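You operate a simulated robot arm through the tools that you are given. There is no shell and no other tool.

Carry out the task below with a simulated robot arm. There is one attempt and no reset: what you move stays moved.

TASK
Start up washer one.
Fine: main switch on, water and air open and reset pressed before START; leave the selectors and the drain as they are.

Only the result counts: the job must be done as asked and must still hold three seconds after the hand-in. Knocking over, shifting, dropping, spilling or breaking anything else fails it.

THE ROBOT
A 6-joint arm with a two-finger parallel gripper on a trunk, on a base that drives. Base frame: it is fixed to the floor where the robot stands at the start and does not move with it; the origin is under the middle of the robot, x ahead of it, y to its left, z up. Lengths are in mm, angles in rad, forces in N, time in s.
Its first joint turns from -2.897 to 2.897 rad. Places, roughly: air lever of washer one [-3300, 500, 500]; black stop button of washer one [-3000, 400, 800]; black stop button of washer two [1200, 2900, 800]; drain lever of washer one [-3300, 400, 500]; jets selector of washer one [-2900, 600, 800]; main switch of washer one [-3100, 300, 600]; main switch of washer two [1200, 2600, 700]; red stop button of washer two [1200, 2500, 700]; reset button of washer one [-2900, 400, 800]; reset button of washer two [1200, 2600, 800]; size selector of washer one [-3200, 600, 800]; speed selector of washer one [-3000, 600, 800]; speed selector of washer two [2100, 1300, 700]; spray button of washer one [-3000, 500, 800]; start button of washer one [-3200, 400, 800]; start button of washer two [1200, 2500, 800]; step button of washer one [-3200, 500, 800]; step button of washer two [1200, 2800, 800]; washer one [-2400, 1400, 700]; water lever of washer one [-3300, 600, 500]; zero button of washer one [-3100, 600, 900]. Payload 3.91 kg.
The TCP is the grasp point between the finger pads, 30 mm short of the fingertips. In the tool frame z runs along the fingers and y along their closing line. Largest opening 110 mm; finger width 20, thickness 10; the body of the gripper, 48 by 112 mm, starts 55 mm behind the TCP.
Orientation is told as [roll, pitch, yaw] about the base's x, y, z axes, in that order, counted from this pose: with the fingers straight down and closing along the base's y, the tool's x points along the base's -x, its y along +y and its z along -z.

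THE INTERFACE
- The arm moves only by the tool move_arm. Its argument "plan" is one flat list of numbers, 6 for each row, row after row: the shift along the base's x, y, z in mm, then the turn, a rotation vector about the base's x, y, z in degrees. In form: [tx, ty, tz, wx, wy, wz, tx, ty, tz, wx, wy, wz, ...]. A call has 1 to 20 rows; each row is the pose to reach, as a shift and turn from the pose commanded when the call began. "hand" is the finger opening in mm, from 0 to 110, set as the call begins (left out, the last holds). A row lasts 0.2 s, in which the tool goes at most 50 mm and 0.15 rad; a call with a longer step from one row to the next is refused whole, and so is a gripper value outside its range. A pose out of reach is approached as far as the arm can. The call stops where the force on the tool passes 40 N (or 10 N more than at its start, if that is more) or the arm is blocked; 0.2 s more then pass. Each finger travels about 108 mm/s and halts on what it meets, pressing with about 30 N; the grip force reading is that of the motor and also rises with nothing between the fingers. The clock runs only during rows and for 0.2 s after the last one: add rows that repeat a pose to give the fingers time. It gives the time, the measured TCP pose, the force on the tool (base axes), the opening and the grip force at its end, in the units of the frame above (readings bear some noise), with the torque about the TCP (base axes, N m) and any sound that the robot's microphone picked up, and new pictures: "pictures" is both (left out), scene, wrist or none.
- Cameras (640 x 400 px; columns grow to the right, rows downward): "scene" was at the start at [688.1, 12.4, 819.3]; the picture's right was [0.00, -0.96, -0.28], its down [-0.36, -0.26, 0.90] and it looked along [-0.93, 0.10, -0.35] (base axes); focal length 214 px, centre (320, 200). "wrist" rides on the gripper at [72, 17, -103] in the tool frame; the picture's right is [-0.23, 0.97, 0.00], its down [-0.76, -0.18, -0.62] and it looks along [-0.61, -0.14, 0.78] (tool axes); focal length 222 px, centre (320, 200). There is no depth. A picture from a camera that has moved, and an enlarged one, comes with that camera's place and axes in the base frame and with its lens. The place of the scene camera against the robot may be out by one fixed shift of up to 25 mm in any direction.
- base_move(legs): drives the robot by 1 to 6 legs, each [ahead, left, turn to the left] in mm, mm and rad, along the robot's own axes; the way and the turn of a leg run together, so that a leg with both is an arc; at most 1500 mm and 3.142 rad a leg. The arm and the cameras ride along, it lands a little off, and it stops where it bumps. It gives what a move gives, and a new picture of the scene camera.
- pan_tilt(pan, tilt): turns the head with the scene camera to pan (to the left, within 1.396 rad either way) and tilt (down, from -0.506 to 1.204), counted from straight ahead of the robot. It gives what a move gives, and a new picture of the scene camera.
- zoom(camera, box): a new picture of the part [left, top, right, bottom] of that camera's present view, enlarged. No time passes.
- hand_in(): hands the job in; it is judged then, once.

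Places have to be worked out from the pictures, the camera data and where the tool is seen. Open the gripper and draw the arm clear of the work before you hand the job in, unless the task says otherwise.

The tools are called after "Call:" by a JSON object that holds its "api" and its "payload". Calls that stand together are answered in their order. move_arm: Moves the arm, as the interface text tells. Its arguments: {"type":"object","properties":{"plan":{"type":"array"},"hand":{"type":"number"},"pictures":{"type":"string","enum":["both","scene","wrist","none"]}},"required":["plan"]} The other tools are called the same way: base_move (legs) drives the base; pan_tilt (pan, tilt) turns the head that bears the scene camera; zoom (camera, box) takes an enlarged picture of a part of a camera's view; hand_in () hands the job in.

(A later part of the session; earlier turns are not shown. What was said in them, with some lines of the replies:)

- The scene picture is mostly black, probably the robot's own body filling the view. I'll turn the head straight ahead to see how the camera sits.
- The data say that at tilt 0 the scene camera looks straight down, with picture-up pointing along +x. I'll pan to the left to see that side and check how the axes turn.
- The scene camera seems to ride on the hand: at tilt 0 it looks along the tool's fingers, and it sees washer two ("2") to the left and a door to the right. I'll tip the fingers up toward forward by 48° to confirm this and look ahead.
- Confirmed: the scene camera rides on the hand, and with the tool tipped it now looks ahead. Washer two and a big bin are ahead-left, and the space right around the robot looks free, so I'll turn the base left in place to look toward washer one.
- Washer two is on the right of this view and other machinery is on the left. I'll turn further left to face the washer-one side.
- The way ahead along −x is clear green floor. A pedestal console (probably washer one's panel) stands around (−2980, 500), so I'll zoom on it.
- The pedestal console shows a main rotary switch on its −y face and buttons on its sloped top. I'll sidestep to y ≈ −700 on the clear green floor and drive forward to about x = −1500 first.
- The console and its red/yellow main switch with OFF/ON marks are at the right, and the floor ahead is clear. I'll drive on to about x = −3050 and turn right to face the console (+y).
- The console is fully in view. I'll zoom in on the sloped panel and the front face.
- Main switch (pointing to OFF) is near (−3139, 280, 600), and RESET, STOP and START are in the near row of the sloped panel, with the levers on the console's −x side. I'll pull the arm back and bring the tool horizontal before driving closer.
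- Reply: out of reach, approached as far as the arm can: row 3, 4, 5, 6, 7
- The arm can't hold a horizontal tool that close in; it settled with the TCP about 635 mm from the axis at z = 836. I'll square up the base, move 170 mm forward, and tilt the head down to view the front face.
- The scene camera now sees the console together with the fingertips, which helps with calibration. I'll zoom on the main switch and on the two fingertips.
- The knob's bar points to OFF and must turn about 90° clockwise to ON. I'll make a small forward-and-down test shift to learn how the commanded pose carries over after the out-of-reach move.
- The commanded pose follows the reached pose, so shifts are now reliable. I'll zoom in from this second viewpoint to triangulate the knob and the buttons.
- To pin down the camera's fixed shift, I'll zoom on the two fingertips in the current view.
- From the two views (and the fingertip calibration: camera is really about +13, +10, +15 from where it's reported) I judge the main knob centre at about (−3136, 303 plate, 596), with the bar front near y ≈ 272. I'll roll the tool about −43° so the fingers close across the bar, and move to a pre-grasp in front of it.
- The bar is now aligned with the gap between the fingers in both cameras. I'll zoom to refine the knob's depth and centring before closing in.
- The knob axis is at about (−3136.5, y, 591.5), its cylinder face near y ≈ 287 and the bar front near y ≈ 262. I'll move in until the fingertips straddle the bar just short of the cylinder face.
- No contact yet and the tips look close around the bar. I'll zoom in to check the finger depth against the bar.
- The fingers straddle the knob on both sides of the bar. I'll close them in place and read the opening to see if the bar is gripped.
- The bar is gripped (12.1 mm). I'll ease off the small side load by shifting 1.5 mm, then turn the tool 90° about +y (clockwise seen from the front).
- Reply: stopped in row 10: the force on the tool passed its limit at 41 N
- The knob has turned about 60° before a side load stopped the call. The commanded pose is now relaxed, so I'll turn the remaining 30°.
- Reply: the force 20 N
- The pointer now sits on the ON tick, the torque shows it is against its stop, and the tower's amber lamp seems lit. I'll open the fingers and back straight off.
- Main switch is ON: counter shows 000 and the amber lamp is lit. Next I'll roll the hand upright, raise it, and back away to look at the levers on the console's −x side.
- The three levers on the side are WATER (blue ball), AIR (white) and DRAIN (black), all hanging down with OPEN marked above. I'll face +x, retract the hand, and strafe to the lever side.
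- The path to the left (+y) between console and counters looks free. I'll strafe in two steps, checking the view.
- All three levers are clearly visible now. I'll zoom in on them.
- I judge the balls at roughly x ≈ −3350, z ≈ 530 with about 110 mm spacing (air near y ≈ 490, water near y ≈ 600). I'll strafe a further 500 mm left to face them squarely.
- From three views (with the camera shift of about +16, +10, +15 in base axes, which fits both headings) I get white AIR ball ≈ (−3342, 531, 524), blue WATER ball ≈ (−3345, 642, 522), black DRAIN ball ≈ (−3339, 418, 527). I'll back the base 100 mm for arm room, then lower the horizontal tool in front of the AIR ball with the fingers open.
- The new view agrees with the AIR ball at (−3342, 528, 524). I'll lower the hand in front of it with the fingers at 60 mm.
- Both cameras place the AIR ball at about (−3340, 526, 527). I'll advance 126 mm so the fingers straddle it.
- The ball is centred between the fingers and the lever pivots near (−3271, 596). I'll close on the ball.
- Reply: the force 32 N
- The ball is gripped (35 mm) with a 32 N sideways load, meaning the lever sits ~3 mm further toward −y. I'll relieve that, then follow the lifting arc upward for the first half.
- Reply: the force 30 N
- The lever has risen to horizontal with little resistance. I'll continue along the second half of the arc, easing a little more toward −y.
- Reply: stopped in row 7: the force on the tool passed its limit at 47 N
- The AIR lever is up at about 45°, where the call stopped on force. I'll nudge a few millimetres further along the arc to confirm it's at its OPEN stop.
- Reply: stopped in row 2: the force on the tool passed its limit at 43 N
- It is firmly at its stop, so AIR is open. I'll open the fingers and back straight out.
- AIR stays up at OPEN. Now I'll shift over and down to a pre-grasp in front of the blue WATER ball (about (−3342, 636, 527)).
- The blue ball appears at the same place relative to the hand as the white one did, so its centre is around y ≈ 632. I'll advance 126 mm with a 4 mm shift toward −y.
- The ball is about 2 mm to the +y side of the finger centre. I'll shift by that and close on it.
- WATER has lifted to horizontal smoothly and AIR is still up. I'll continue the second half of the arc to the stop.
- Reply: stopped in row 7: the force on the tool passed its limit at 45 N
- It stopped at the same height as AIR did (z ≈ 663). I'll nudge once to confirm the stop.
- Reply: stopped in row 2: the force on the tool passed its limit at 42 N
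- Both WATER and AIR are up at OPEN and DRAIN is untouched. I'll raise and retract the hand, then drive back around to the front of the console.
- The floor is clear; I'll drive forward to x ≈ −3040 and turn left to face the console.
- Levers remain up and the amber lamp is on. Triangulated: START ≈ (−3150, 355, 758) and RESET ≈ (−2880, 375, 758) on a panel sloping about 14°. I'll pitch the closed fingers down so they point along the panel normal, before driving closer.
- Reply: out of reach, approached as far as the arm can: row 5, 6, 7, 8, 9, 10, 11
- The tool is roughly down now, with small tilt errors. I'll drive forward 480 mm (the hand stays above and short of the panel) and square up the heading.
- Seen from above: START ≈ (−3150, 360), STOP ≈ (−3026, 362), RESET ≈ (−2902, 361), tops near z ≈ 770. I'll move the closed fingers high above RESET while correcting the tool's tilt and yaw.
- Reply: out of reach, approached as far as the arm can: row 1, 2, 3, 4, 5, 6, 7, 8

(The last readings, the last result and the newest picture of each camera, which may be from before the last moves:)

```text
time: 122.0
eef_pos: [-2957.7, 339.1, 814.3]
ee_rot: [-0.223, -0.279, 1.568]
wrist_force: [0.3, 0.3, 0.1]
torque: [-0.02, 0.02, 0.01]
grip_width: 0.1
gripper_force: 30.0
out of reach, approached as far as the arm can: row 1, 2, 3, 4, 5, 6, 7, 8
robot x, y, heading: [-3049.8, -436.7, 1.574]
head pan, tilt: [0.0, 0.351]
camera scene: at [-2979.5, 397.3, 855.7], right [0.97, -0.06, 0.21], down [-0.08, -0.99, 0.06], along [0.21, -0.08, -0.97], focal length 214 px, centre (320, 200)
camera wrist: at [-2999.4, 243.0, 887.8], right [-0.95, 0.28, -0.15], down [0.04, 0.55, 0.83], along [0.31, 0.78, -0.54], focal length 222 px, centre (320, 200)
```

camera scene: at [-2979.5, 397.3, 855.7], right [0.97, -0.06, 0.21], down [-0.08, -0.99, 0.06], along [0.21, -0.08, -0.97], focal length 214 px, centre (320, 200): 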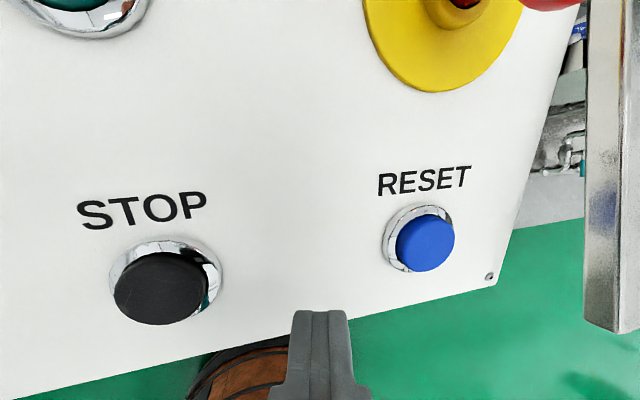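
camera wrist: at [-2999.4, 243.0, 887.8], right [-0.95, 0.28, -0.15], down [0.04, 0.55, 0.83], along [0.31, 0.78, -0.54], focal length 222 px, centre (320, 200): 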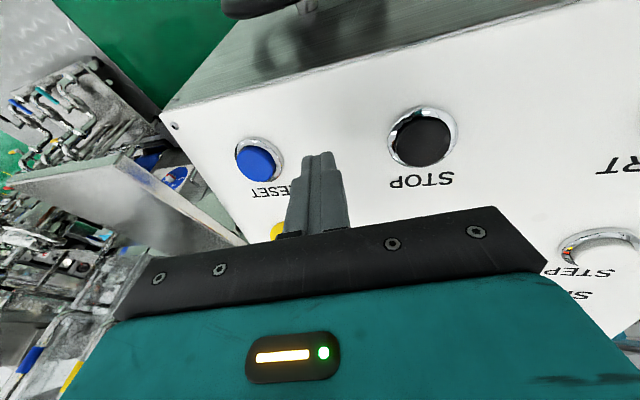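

The hand couldn't reach that height squarely at this distance; it settled lower and tilted, touching nothing. I'll pull back off the panel while levelling the roll and leaning the tool about 28° forward, which should need less height.

Call:
{"api": "move_arm", "payload": {"plan": [0, -30, 6, 2.5, 2.5, 0.7, 0, -60, 12, 5, 5, 1.4, 0, -90, 16, 7.5, 7.5, 2.1, 0, -120, 20, 10, 10, 2.8, 0, -150, 20, 12.6, 12.3, 3.6, 0, -150, 20, 12.6, 12.3, 3.6], "hand": 0, "pictures": "scene"}}

```text
time: 123.4
eef_pos: [-2978.3, 190.5, 805.2]
ee_rot: [-0.197, -0.516, 1.631]
wrist_force: [0.3, 0.5, 0.4]
torque: [-0.01, 0.01, -0.05]
grip_width: 0.0
gripper_force: 30.2
out of reach, approached as far as the arm can: row 1, 2, 3, 4, 5, 6
robot x, y, heading: [-3048.6, -436.7, 1.571]
head pan, tilt: [0.0, 0.351]
camera scene: at [-3002.4, 234.1, 860.2], right [0.98, -0.04, 0.17], down [-0.01, -0.99, -0.17], along [0.17, 0.17, -0.97], focal length 214 px, centre (320, 200)
```

scene: 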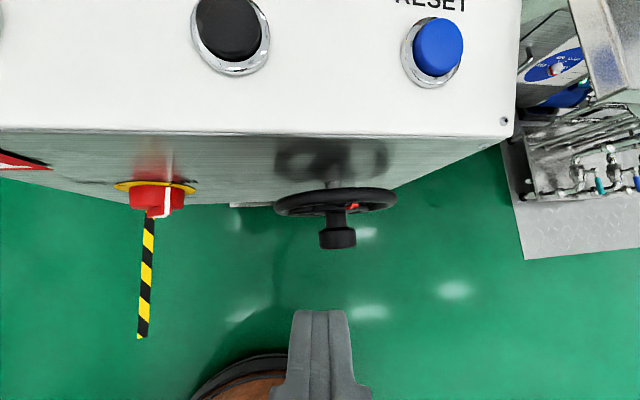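

The roll error stays, so the arm seems limited at this height. I'll try lower (z ≈ 765, still in front of and above the handwheel) with only the roll and yaw corrected, to find the workable range.

Call:
{"api": "move_arm", "payload": {"plan": [-8, -4, -10, -1, 2.6, 0.2, -16, -8, -20, -2, 5.2, 0.4, -24, -12, -30, -3, 7.8, 0.6, -32, -16, -40, -4, 10.4, 0.8, -32, -16, -40, -4, 10.4, 0.8], "hand": 0, "pictures": "none"}}

```text
time: 124.6
eef_pos: [-2986.5, 179.3, 762.8]
ee_rot: [-0.182, -0.481, 1.643]
wrist_force: [-0.2, -1.7, -0.7]
torque: [0.01, -0.04, 0.0]
grip_width: 0.2
gripper_force: 30.1
out of reach, approached as far as the arm can: row 1, 2, 3, 4, 5
robot x, y, heading: [-3049.1, -434.7, 1.571]
head pan, tilt: [0.0, 0.351]
```

The same side tilt (≈ −0.18 roll) persists, pointing to a wrist joint limit rather than height. I'll try returning to the known-good straight-down pose straight ahead of the robot (about 620 mm out, z 756, in front of the console) to see if the arm can level out.

Call:
{"api": "move_arm", "payload": {"plan": [-12, 1, -1, -5.5, 2, -0.4, -25, 2, -3, -11, 4, -0.8, -37, 3, -4, -16.5, 6, -1.2, -50, 4, -6, -22, 8, -1.6, -62, 6, -7, -27.6, 10, -2, -62, 6, -7, -27.6, 10, -2], "hand": 0, "pictures": "scene"}}

```text
time: 126.0
eef_pos: [-2996.3, 181.7, 730.8]
ee_rot: [-0.22, -0.034, 1.605]
wrist_force: [0.6, -0.1, -0.6]
torque: [0.01, 0.02, -0.02]
grip_width: 0.0
gripper_force: 29.7
out of reach, approached as far as the arm can: row 1, 2, 3, 4, 5, 6
robot x, y, heading: [-3049.8, -435.9, 1.573]
head pan, tilt: [0.0, 0.351]
camera scene: at [-3020.7, 251.1, 755.7], right [0.98, 0.03, 0.22], down [-0.04, -0.95, 0.3], along [0.22, -0.31, -0.93], focal length 214 px, centre (320, 200)
```

scene: 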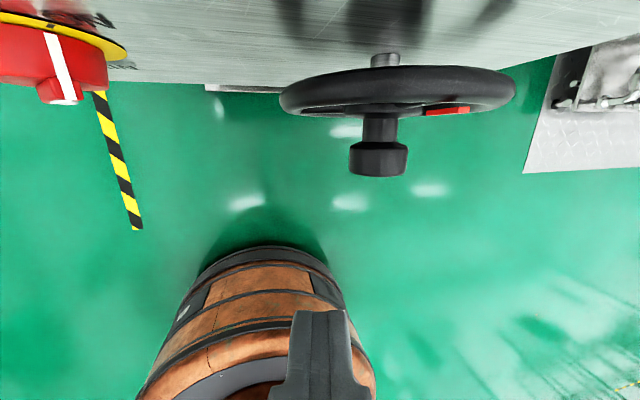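

The side tilt never clears, which fits a wrist joint sitting on its limit in a flipped branch, with tilting further to the right being the free direction. A slight right lean doesn't matter for pressing buttons, so I'll lean a bit more that way and a little forward, and see if the arm follows exactly.

Call:
{"api": "move_arm", "payload": {"plan": [0, 0, 25, 4, -2, 0, 0, 0, 50, 8, -4, 0, 0, 0, 75, 12, -6, 0, 0, 0, 100, 15.5, -8, 0, 0, 0, 100, 15.5, -8, 0], "hand": 0, "pictures": "scene"}}

```text
time: 127.2
eef_pos: [-2997.2, 184.0, 831.7]
ee_rot: [-0.374, -0.299, 1.632]
wrist_force: [-0.4, -0.3, 0.3]
torque: [-0.02, -0.03, 0.02]
grip_width: 0.0
gripper_force: 30.1
robot x, y, heading: [-3046.6, -437.3, 1.567]
head pan, tilt: [0.0, 0.351]
camera scene: at [-3028.1, 239.5, 873.7], right [0.94, -0.05, 0.35], down [-0.07, -1.0, 0.03], along [0.35, -0.05, -0.94], focal length 214 px, centre (320, 200)
```

scene: 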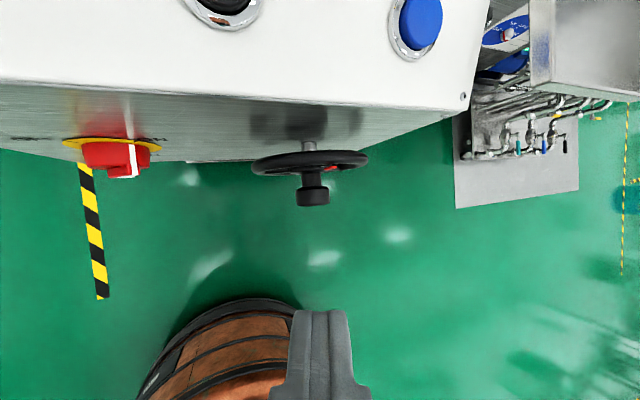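

Now the arm follows exactly with the slight right lean (tool axis ≈ (0.35, 0.30, −0.89)). Averaging all views, the RESET cap is centred at about (−2884, 363, 772), so I'll bring the closed fingertips to about 25 mm short of it along the tool axis.

Call:
{"api": "move_arm", "payload": {"plan": [19, 32, -2, 0, 0, 0, 38, 65, -4, 0, 0, 0, 56, 97, -6, 0, 0, 0, 75, 130, -8, 0, 0, 0, 94, 162, -10, 0, 0, 0, 94, 162, -10, 0, 0, 0], "hand": 0, "pictures": "both"}}

```text
time: 128.6
eef_pos: [-2903.4, 345.8, 818.6]
ee_rot: [-0.373, -0.299, 1.631]
wrist_force: [-0.2, 0.4, 0.6]
torque: [0.01, 0.01, 0.01]
grip_width: 0.0
gripper_force: 29.7
robot x, y, heading: [-3047.3, -438.2, 1.574]
head pan, tilt: [0.0, 0.351]
camera scene: at [-2933.8, 402.2, 860.5], right [0.94, -0.05, 0.35], down [-0.07, -1.0, 0.03], along [0.35, -0.05, -0.94], focal length 214 px, centre (320, 200)
camera wrist: at [-2952.3, 247.0, 884.3], right [-0.92, 0.27, -0.27], down [-0.09, 0.53, 0.84], along [0.37, 0.8, -0.47], focal length 222 px, centre (320, 200)
```

scene: 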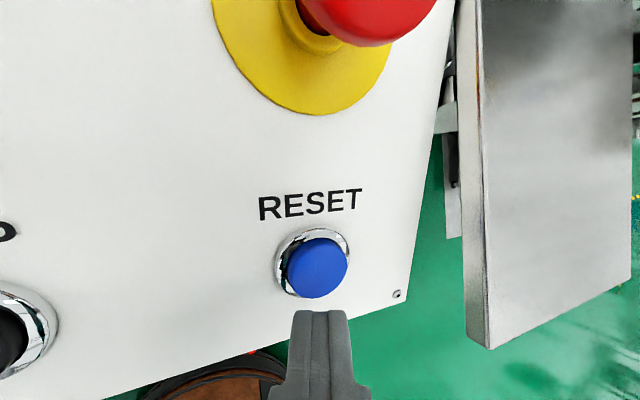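
wrist: 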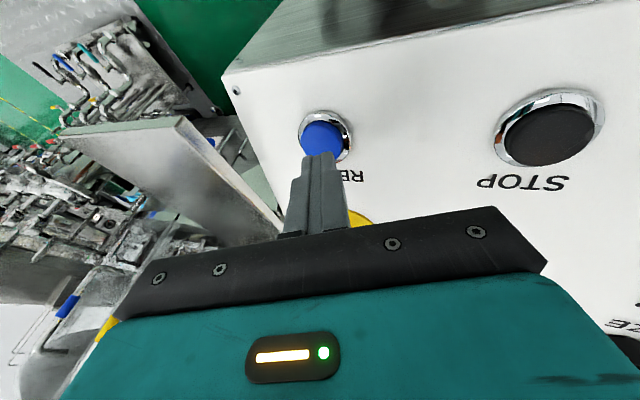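

Intersecting both cameras' rays puts the RESET cap at about (−2880, 366, 756), which lies right on the tool axis, 40 mm ahead of the fingertips. I'll press along the tool axis in small steps, relying on the force stop.

Call:
{"api": "move_arm", "payload": {"plan": [5.3, 4.5, -13.4, 0, 0, 0, 10.6, 8.9, -26.8, 0, 0, 0, 12.7, 10.7, -32.1, 0, 0, 0, 14.1, 11.9, -35.7, 0, 0, 0, 15.2, 12.8, -38.4, 0, 0, 0, 16.2, 13.7, -41.1, 0, 0, 0, 17.3, 14.6, -43.8, 0, 0, 0, 18.4, 15.4, -46.4, 0, 0, 0, 19.4, 16.3, -49.1, 0, 0, 0], "hand": 0, "pictures": "both"}}

```text
time: 129.7
eef_pos: [-2891.6, 357.4, 789.1]
ee_rot: [-0.374, -0.306, 1.632]
wrist_force: [-3.2, -14.0, 25.5]
torque: [-0.2, 0.06, 0.01]
grip_width: 0.0
gripper_force: 30.3
robot x, y, heading: [-3049.2, -438.8, 1.574]
head pan, tilt: [0.0, 0.351]
heard: click
stopped in row 5: the force on the tool passed its limit at 42 N (the readings are from after the stop); the commanded pose is now the measured one
camera scene: at [-2922.3, 413.0, 831.5], right [0.94, -0.05, 0.35], down [-0.06, -1.0, 0.02], along [0.35, -0.04, -0.94], focal length 214 px, centre (320, 200)
camera wrist: at [-2940.3, 257.6, 854.1], right [-0.92, 0.27, -0.27], down [-0.1, 0.53, 0.84], along [0.37, 0.81, -0.46], focal length 222 px, centre (320, 200)
```

scene: 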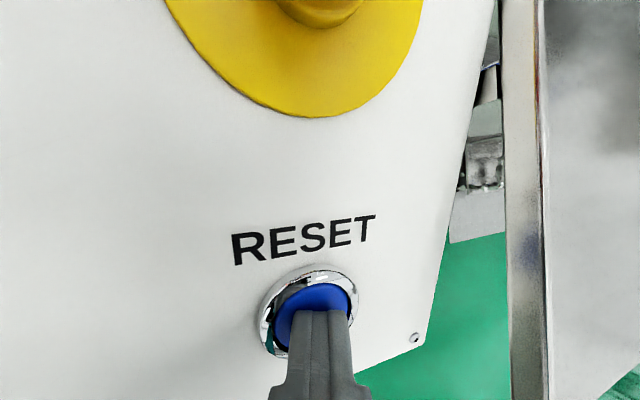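
wrist: 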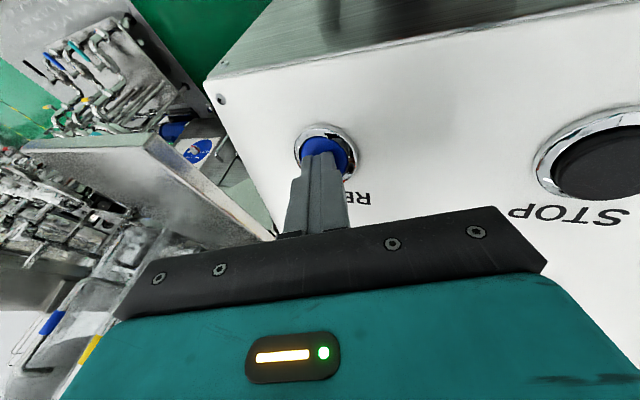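

A click was heard with the cap pushed in: RESET is pressed. I'll back off along the tool axis.

Call:
{"api": "move_arm", "payload": {"plan": [-5, -4, 12, 0, 0, 0, -12, -10, 30, 0, 0, 0, -19, -16, 48, 0, 0, 0, -19, -16, 48, 0, 0, 0], "hand": 0, "pictures": "both"}}

Call:
{"api": "pan_tilt", "payload": {"pan": 0.2, "tilt": -0.5}}

```text
time: 130.7
eef_pos: [-2912.1, 341.1, 834.6]
ee_rot: [-0.373, -0.3, 1.634]
wrist_force: [-0.1, -0.1, -0.1]
torque: [0.02, 0.0, 0.01]
grip_width: 0.0
gripper_force: 30.3
robot x, y, heading: [-3049.4, -437.3, 1.57]
head pan, tilt: [0.0, 0.351]
camera scene: at [-2941.7, 398.4, 876.5], right [0.94, -0.05, 0.35], down [-0.06, -1.0, 0.03], along [0.35, -0.05, -0.94], focal length 214 px, centre (320, 200)
camera wrist: at [-2959.9, 243.0, 899.8], right [-0.92, 0.27, -0.27], down [-0.1, 0.53, 0.84], along [0.37, 0.8, -0.47], focal length 222 px, centre (320, 200)
```

scene: 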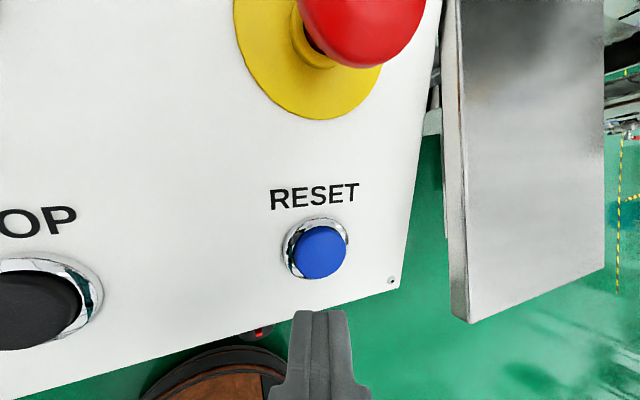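
wrist: 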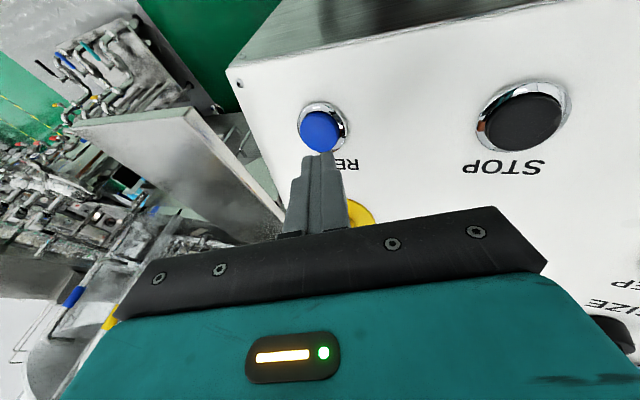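

```text
time: 131.8
eef_pos: [-2911.9, 342.7, 833.7]
ee_rot: [-0.373, -0.303, 1.633]
wrist_force: [-0.3, 0.0, -0.2]
torque: [0.03, -0.01, 0.02]
grip_width: 0.0
gripper_force: 30.3
robot x, y, heading: [-3050.3, -436.6, 1.574]
head pan, tilt: [0.201, -0.499]
camera scene: at [-2967.9, 459.9, 917.7], right [0.99, 0.01, 0.17], down [0.13, -0.69, -0.71], along [0.11, 0.72, -0.68], focal length 214 px, centre (320, 200)
```

scene: 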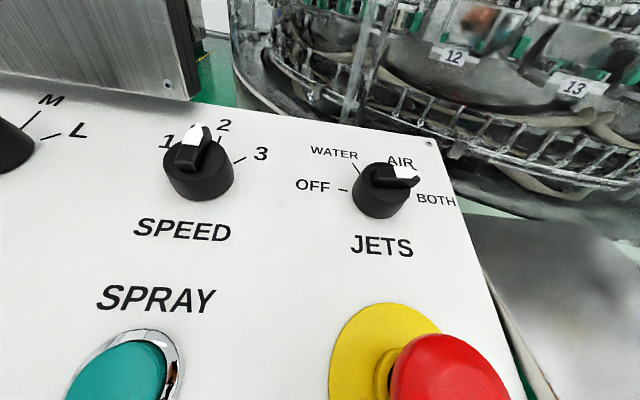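

Selectors (SPEED, JETS) are untouched. I'll restore the head angle and move the hand, kept high, over to in front of START at about (−3149, 366, 757).

Call:
{"api": "pan_tilt", "payload": {"pan": 0, "tilt": 0.351}}

Call:
{"api": "move_arm", "payload": {"plan": [-40, 0, 0, 0, 0, 0, -80, 0, 0, 0, 0, 0, -120, 0, 0, 0, 0, 0, -160, 0, 0, 0, 0, 0, -200, 0, 0, 0, 0, 0, -235, 0, 0, 0, 0, 0, -261, 3, 0, 0, 0, 0, -261, 3, 0, 0, 0, 0], "hand": 0, "pictures": "both"}}

```text
time: 133.0
eef_pos: [-2911.4, 343.5, 834.4]
ee_rot: [-0.375, -0.303, 1.633]
wrist_force: [0.2, 0.1, 0.6]
torque: [0.02, 0.04, -0.01]
grip_width: 0.0
gripper_force: 30.1
robot x, y, heading: [-3048.2, -436.6, 1.573]
head pan, tilt: [0.0, 0.351]
camera scene: at [-2941.7, 398.5, 876.5], right [0.94, -0.05, 0.35], down [-0.06, -1.0, 0.03], along [0.35, -0.05, -0.94], focal length 214 px, centre (320, 200)
```

scene: 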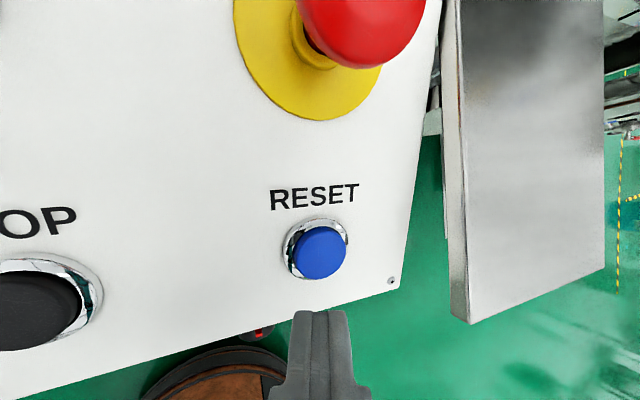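

```text
time: 134.8
eef_pos: [-3172.7, 343.3, 835.7]
ee_rot: [-0.375, -0.302, 1.634]
wrist_force: [-0.3, -0.3, 0.9]
torque: [0.01, 0.02, 0.04]
grip_width: 0.2
gripper_force: 29.3
robot x, y, heading: [-3050.2, -440.5, 1.572]
head pan, tilt: [0.0, 0.351]
camera scene: at [-3202.9, 400.0, 877.8], right [0.94, -0.05, 0.35], down [-0.06, -1.0, 0.03], along [0.35, -0.05, -0.94], focal length 214 px, centre (320, 200)
camera wrist: at [-3221.0, 244.6, 901.1], right [-0.92, 0.27, -0.27], down [-0.1, 0.53, 0.84], along [0.37, 0.81, -0.47], focal length 222 px, centre (320, 200)
```

scene: 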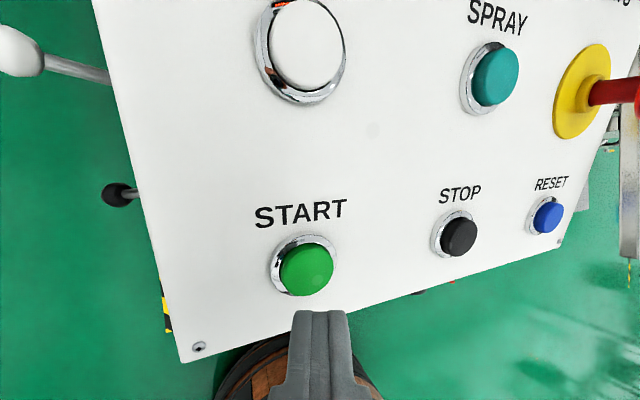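
wrist: 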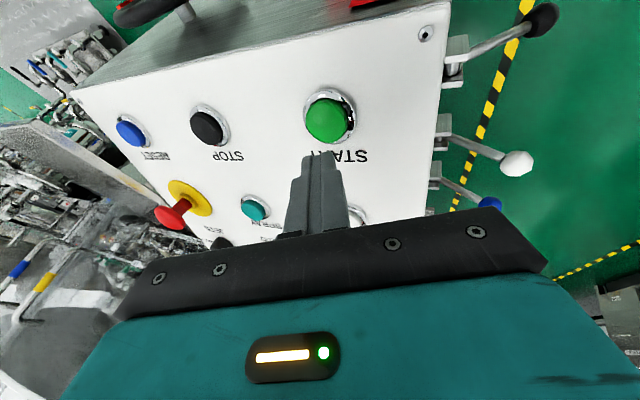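

Both cameras put the START cap at about (−3151, 358, 759), so I need a small sideways correction (−6.5, −10) before pressing. Main, water, air and reset are done, so I'll press START along the tool axis in small steps.

Call:
{"api": "move_arm", "payload": {"plan": [-6.5, -10, 0, 0, 0, 0, 0.6, -4.1, -17.9, 0, 0, 0, 5.5, 0.1, -30.4, 0, 0, 0, 7.6, 1.9, -35.7, 0, 0, 0, 9, 3.1, -39.3, 0, 0, 0, 10.1, 4, -42, 0, 0, 0, 11.2, 4.9, -44.7, 0, 0, 0, 12.2, 5.7, -47.3, 0, 0, 0, 13.3, 6.6, -50, 0, 0, 0, 14.3, 7.5, -52.7, 0, 0, 0, 15.4, 8.4, -55.4, 0, 0, 0], "hand": 0, "pictures": "both"}}

```text
time: 136.8
eef_pos: [-3161.9, 348.9, 788.7]
ee_rot: [-0.374, -0.307, 1.635]
wrist_force: [0.6, -12.8, 25.8]
torque: [-0.2, -0.07, -0.05]
grip_width: 0.0
gripper_force: 29.9
robot x, y, heading: [-3047.8, -443.3, 1.568]
head pan, tilt: [0.0, 0.351]
heard: click
stopped in row 9: the force on the tool passed its limit at 42 N (the readings are from after the stop); the commanded pose is now the measured one
camera scene: at [-3192.1, 405.9, 831.9], right [0.94, -0.05, 0.35], down [-0.06, -1.0, 0.02], along [0.35, -0.04, -0.94], focal length 214 px, centre (320, 200)
camera wrist: at [-3209.8, 250.4, 854.3], right [-0.93, 0.27, -0.27], down [-0.1, 0.53, 0.85], along [0.37, 0.81, -0.46], focal length 222 px, centre (320, 200)
```

scene: 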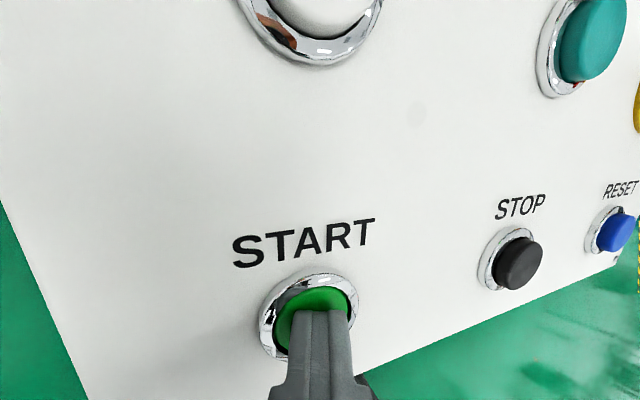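
wrist: 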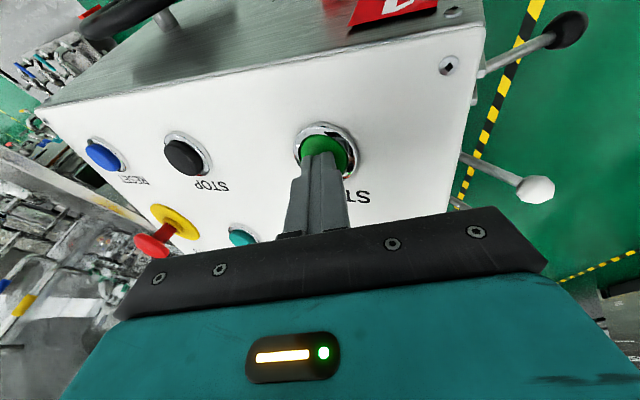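

A click was heard with the START cap pushed in. I'll withdraw along the tool axis and then back away from the console.

Call:
{"api": "move_arm", "payload": {"plan": [-5, -4, 12, 0, 0, 0, -12, -10, 30, 0, 0, 0, -17, -15, 43, 0, 0, 0, -17, -55, 43, 0, 0, 0, -17, -95, 43, 0, 0, 0, -17, -135, 43, 0, 0, 0, -17, -175, 43, 0, 0, 0, -17, -175, 43, 0, 0, 0], "hand": 0, "pictures": "both"}}

Call:
{"api": "pan_tilt", "payload": {"pan": 0.2, "tilt": -0.506}}

```text
time: 138.6
eef_pos: [-3177.8, 174.6, 829.0]
ee_rot: [-0.374, -0.305, 1.634]
wrist_force: [-0.3, -0.8, -0.3]
torque: [0.01, -0.05, 0.04]
grip_width: 0.0
gripper_force: 30.5
robot x, y, heading: [-3052.3, -439.8, 1.573]
head pan, tilt: [0.0, 0.351]
camera scene: at [-3208.6, 230.6, 870.5], right [0.94, -0.05, 0.35], down [-0.06, -1.0, 0.02], along [0.35, -0.04, -0.94], focal length 214 px, centre (320, 200)
camera wrist: at [-3226.3, 75.2, 893.4], right [-0.93, 0.26, -0.27], down [-0.1, 0.53, 0.84], along [0.37, 0.81, -0.46], focal length 222 px, centre (320, 200)
```

scene: 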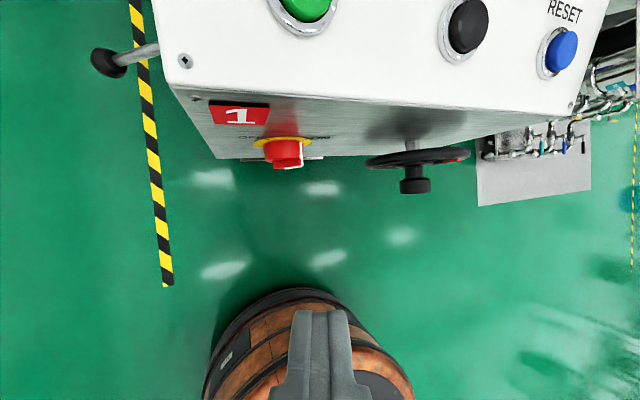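
wrist: 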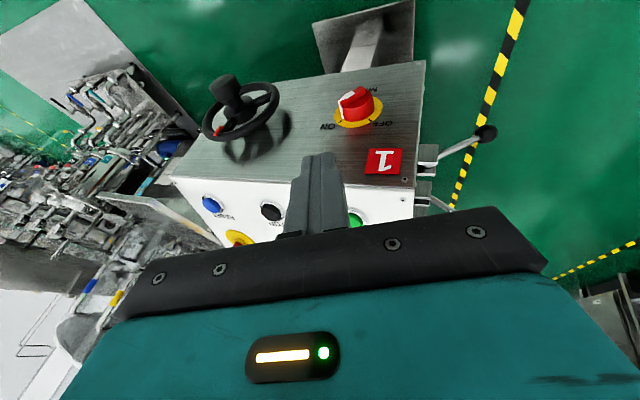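

```text
time: 139.8
eef_pos: [-3177.9, 175.6, 828.2]
ee_rot: [-0.374, -0.303, 1.635]
wrist_force: [0.1, 0.4, -0.3]
torque: [-0.02, 0.01, -0.04]
grip_width: 0.2
gripper_force: 30.1
robot x, y, heading: [-3045.4, -435.3, 1.566]
head pan, tilt: [0.201, -0.499]
camera scene: at [-3234.9, 292.2, 912.0], right [0.99, 0.01, 0.16], down [0.13, -0.69, -0.71], along [0.1, 0.72, -0.68], focal length 214 px, centre (320, 200)
```

scene: 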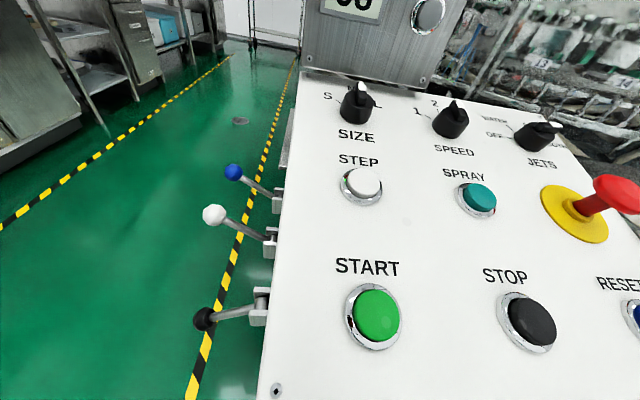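

Levers and selectors look as they should. I'll tilt the hand up a bit to see the tower lamp and counter and confirm washer one is running.

Call:
{"api": "move_arm", "payload": {"plan": [0, -15, 0, 8, 0, 0, 0, -30, 0, 16, 0, 0, 0, -40, 0, 24, 0, 0, 0, -50, 0, 32, 0, 0, 0, -50, 0, 40, 0, 0, 0, -50, 0, 40, 0, 0], "hand": 0, "pictures": "scene"}}

```text
time: 141.2
eef_pos: [-3178.6, 126.4, 831.1]
ee_rot: [-0.45, -1.001, 1.685]
wrist_force: [0.5, 1.1, 0.6]
torque: [-0.02, 0.01, 0.05]
grip_width: 0.0
gripper_force: 30.1
robot x, y, heading: [-3049.3, -437.5, 1.575]
head pan, tilt: [0.201, -0.499]
camera scene: at [-3235.9, 151.3, 971.3], right [0.99, -0.1, 0.13], down [0.13, -0.07, -0.99], along [0.1, 0.99, -0.05], focal length 214 px, centre (320, 200)
```

scene: 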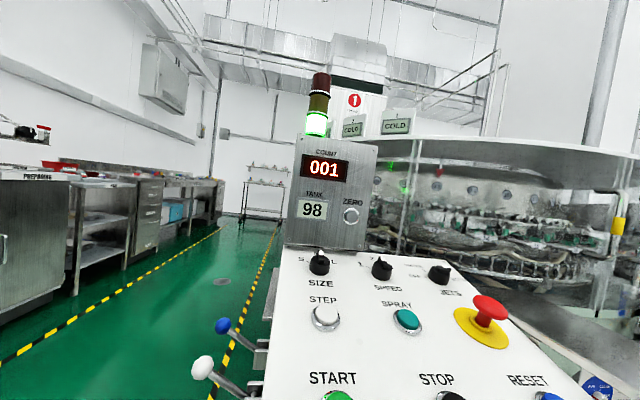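

The green tower lamp is lit and the counter reads 001, so washer one is running. I'll open the gripper and back the robot clear.

Call:
{"api": "move_arm", "payload": {"plan": [0, -20, 0, 0, 0, 0, 0, -40, 0, 0, 0, 0, 0, -40, 0, 0, 0, 0, 0, -40, 0, 0, 0, 0], "hand": 110, "pictures": "none"}}

Call:
{"api": "base_move", "payload": {"legs": [[-300, 0, 0]]}}

```text
time: 142.2
eef_pos: [-3176.6, 84.6, 829.2]
ee_rot: [-0.45, -1.001, 1.684]
wrist_force: [0.0, 0.3, -0.4]
torque: [-0.01, 0.01, -0.03]
grip_width: 110.1
gripper_force: 0.0
robot x, y, heading: [-3050.5, -437.5, 1.575]
head pan, tilt: [0.201, -0.499]
```

```text
time: 144.2
eef_pos: [-3178.3, -213.0, 829.9]
ee_rot: [-0.45, -0.999, 1.689]
wrist_force: [-0.2, -0.3, -0.1]
torque: [0.01, -0.01, 0.0]
grip_width: 109.9
gripper_force: 0.0
robot x, y, heading: [-3044.3, -735.1, 1.58]
head pan, tilt: [0.201, -0.499]
camera scene: at [-3236.3, -188.4, 970.4], right [0.99, -0.09, 0.13], down [0.13, -0.07, -0.99], along [0.1, 0.99, -0.06], focal length 214 px, centre (320, 200)
```

scene: 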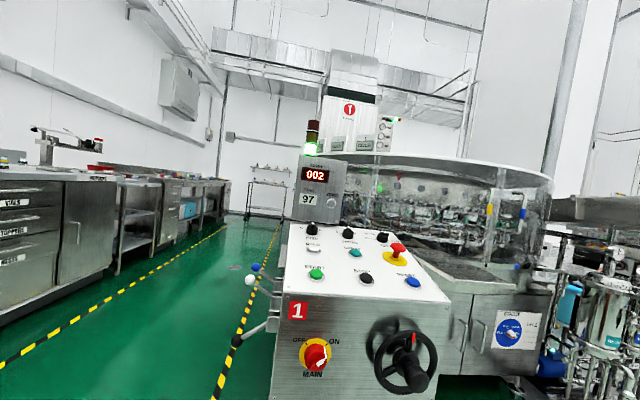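

Washer one is running: green lamp, counter at 002, main switch ON, water and air levers up, drain and selectors unchanged, arm clear and gripper open. Handing in.

Call:
{"api": "hand_in", "payload": {}}

```text
The job is handed in.
```

Washer one is running and the job is handed in. The tower lamp is green, and the counter had gone from 000 to 002 by the last picture.

- **Main switch:** turned to ON, confirmed when the counter lit at 000 and the amber lamp came on.
- **Water and air levers:** both raised to their OPEN stops, and they stayed up.
- **RESET, then START:** both pressed, in that order, with a click heard each time.
- **Drain and selectors:** not touched, and they looked the same in the pictures afterward.

The robot is backed about 300 mm further from the console, with the gripper open and the arm clear.
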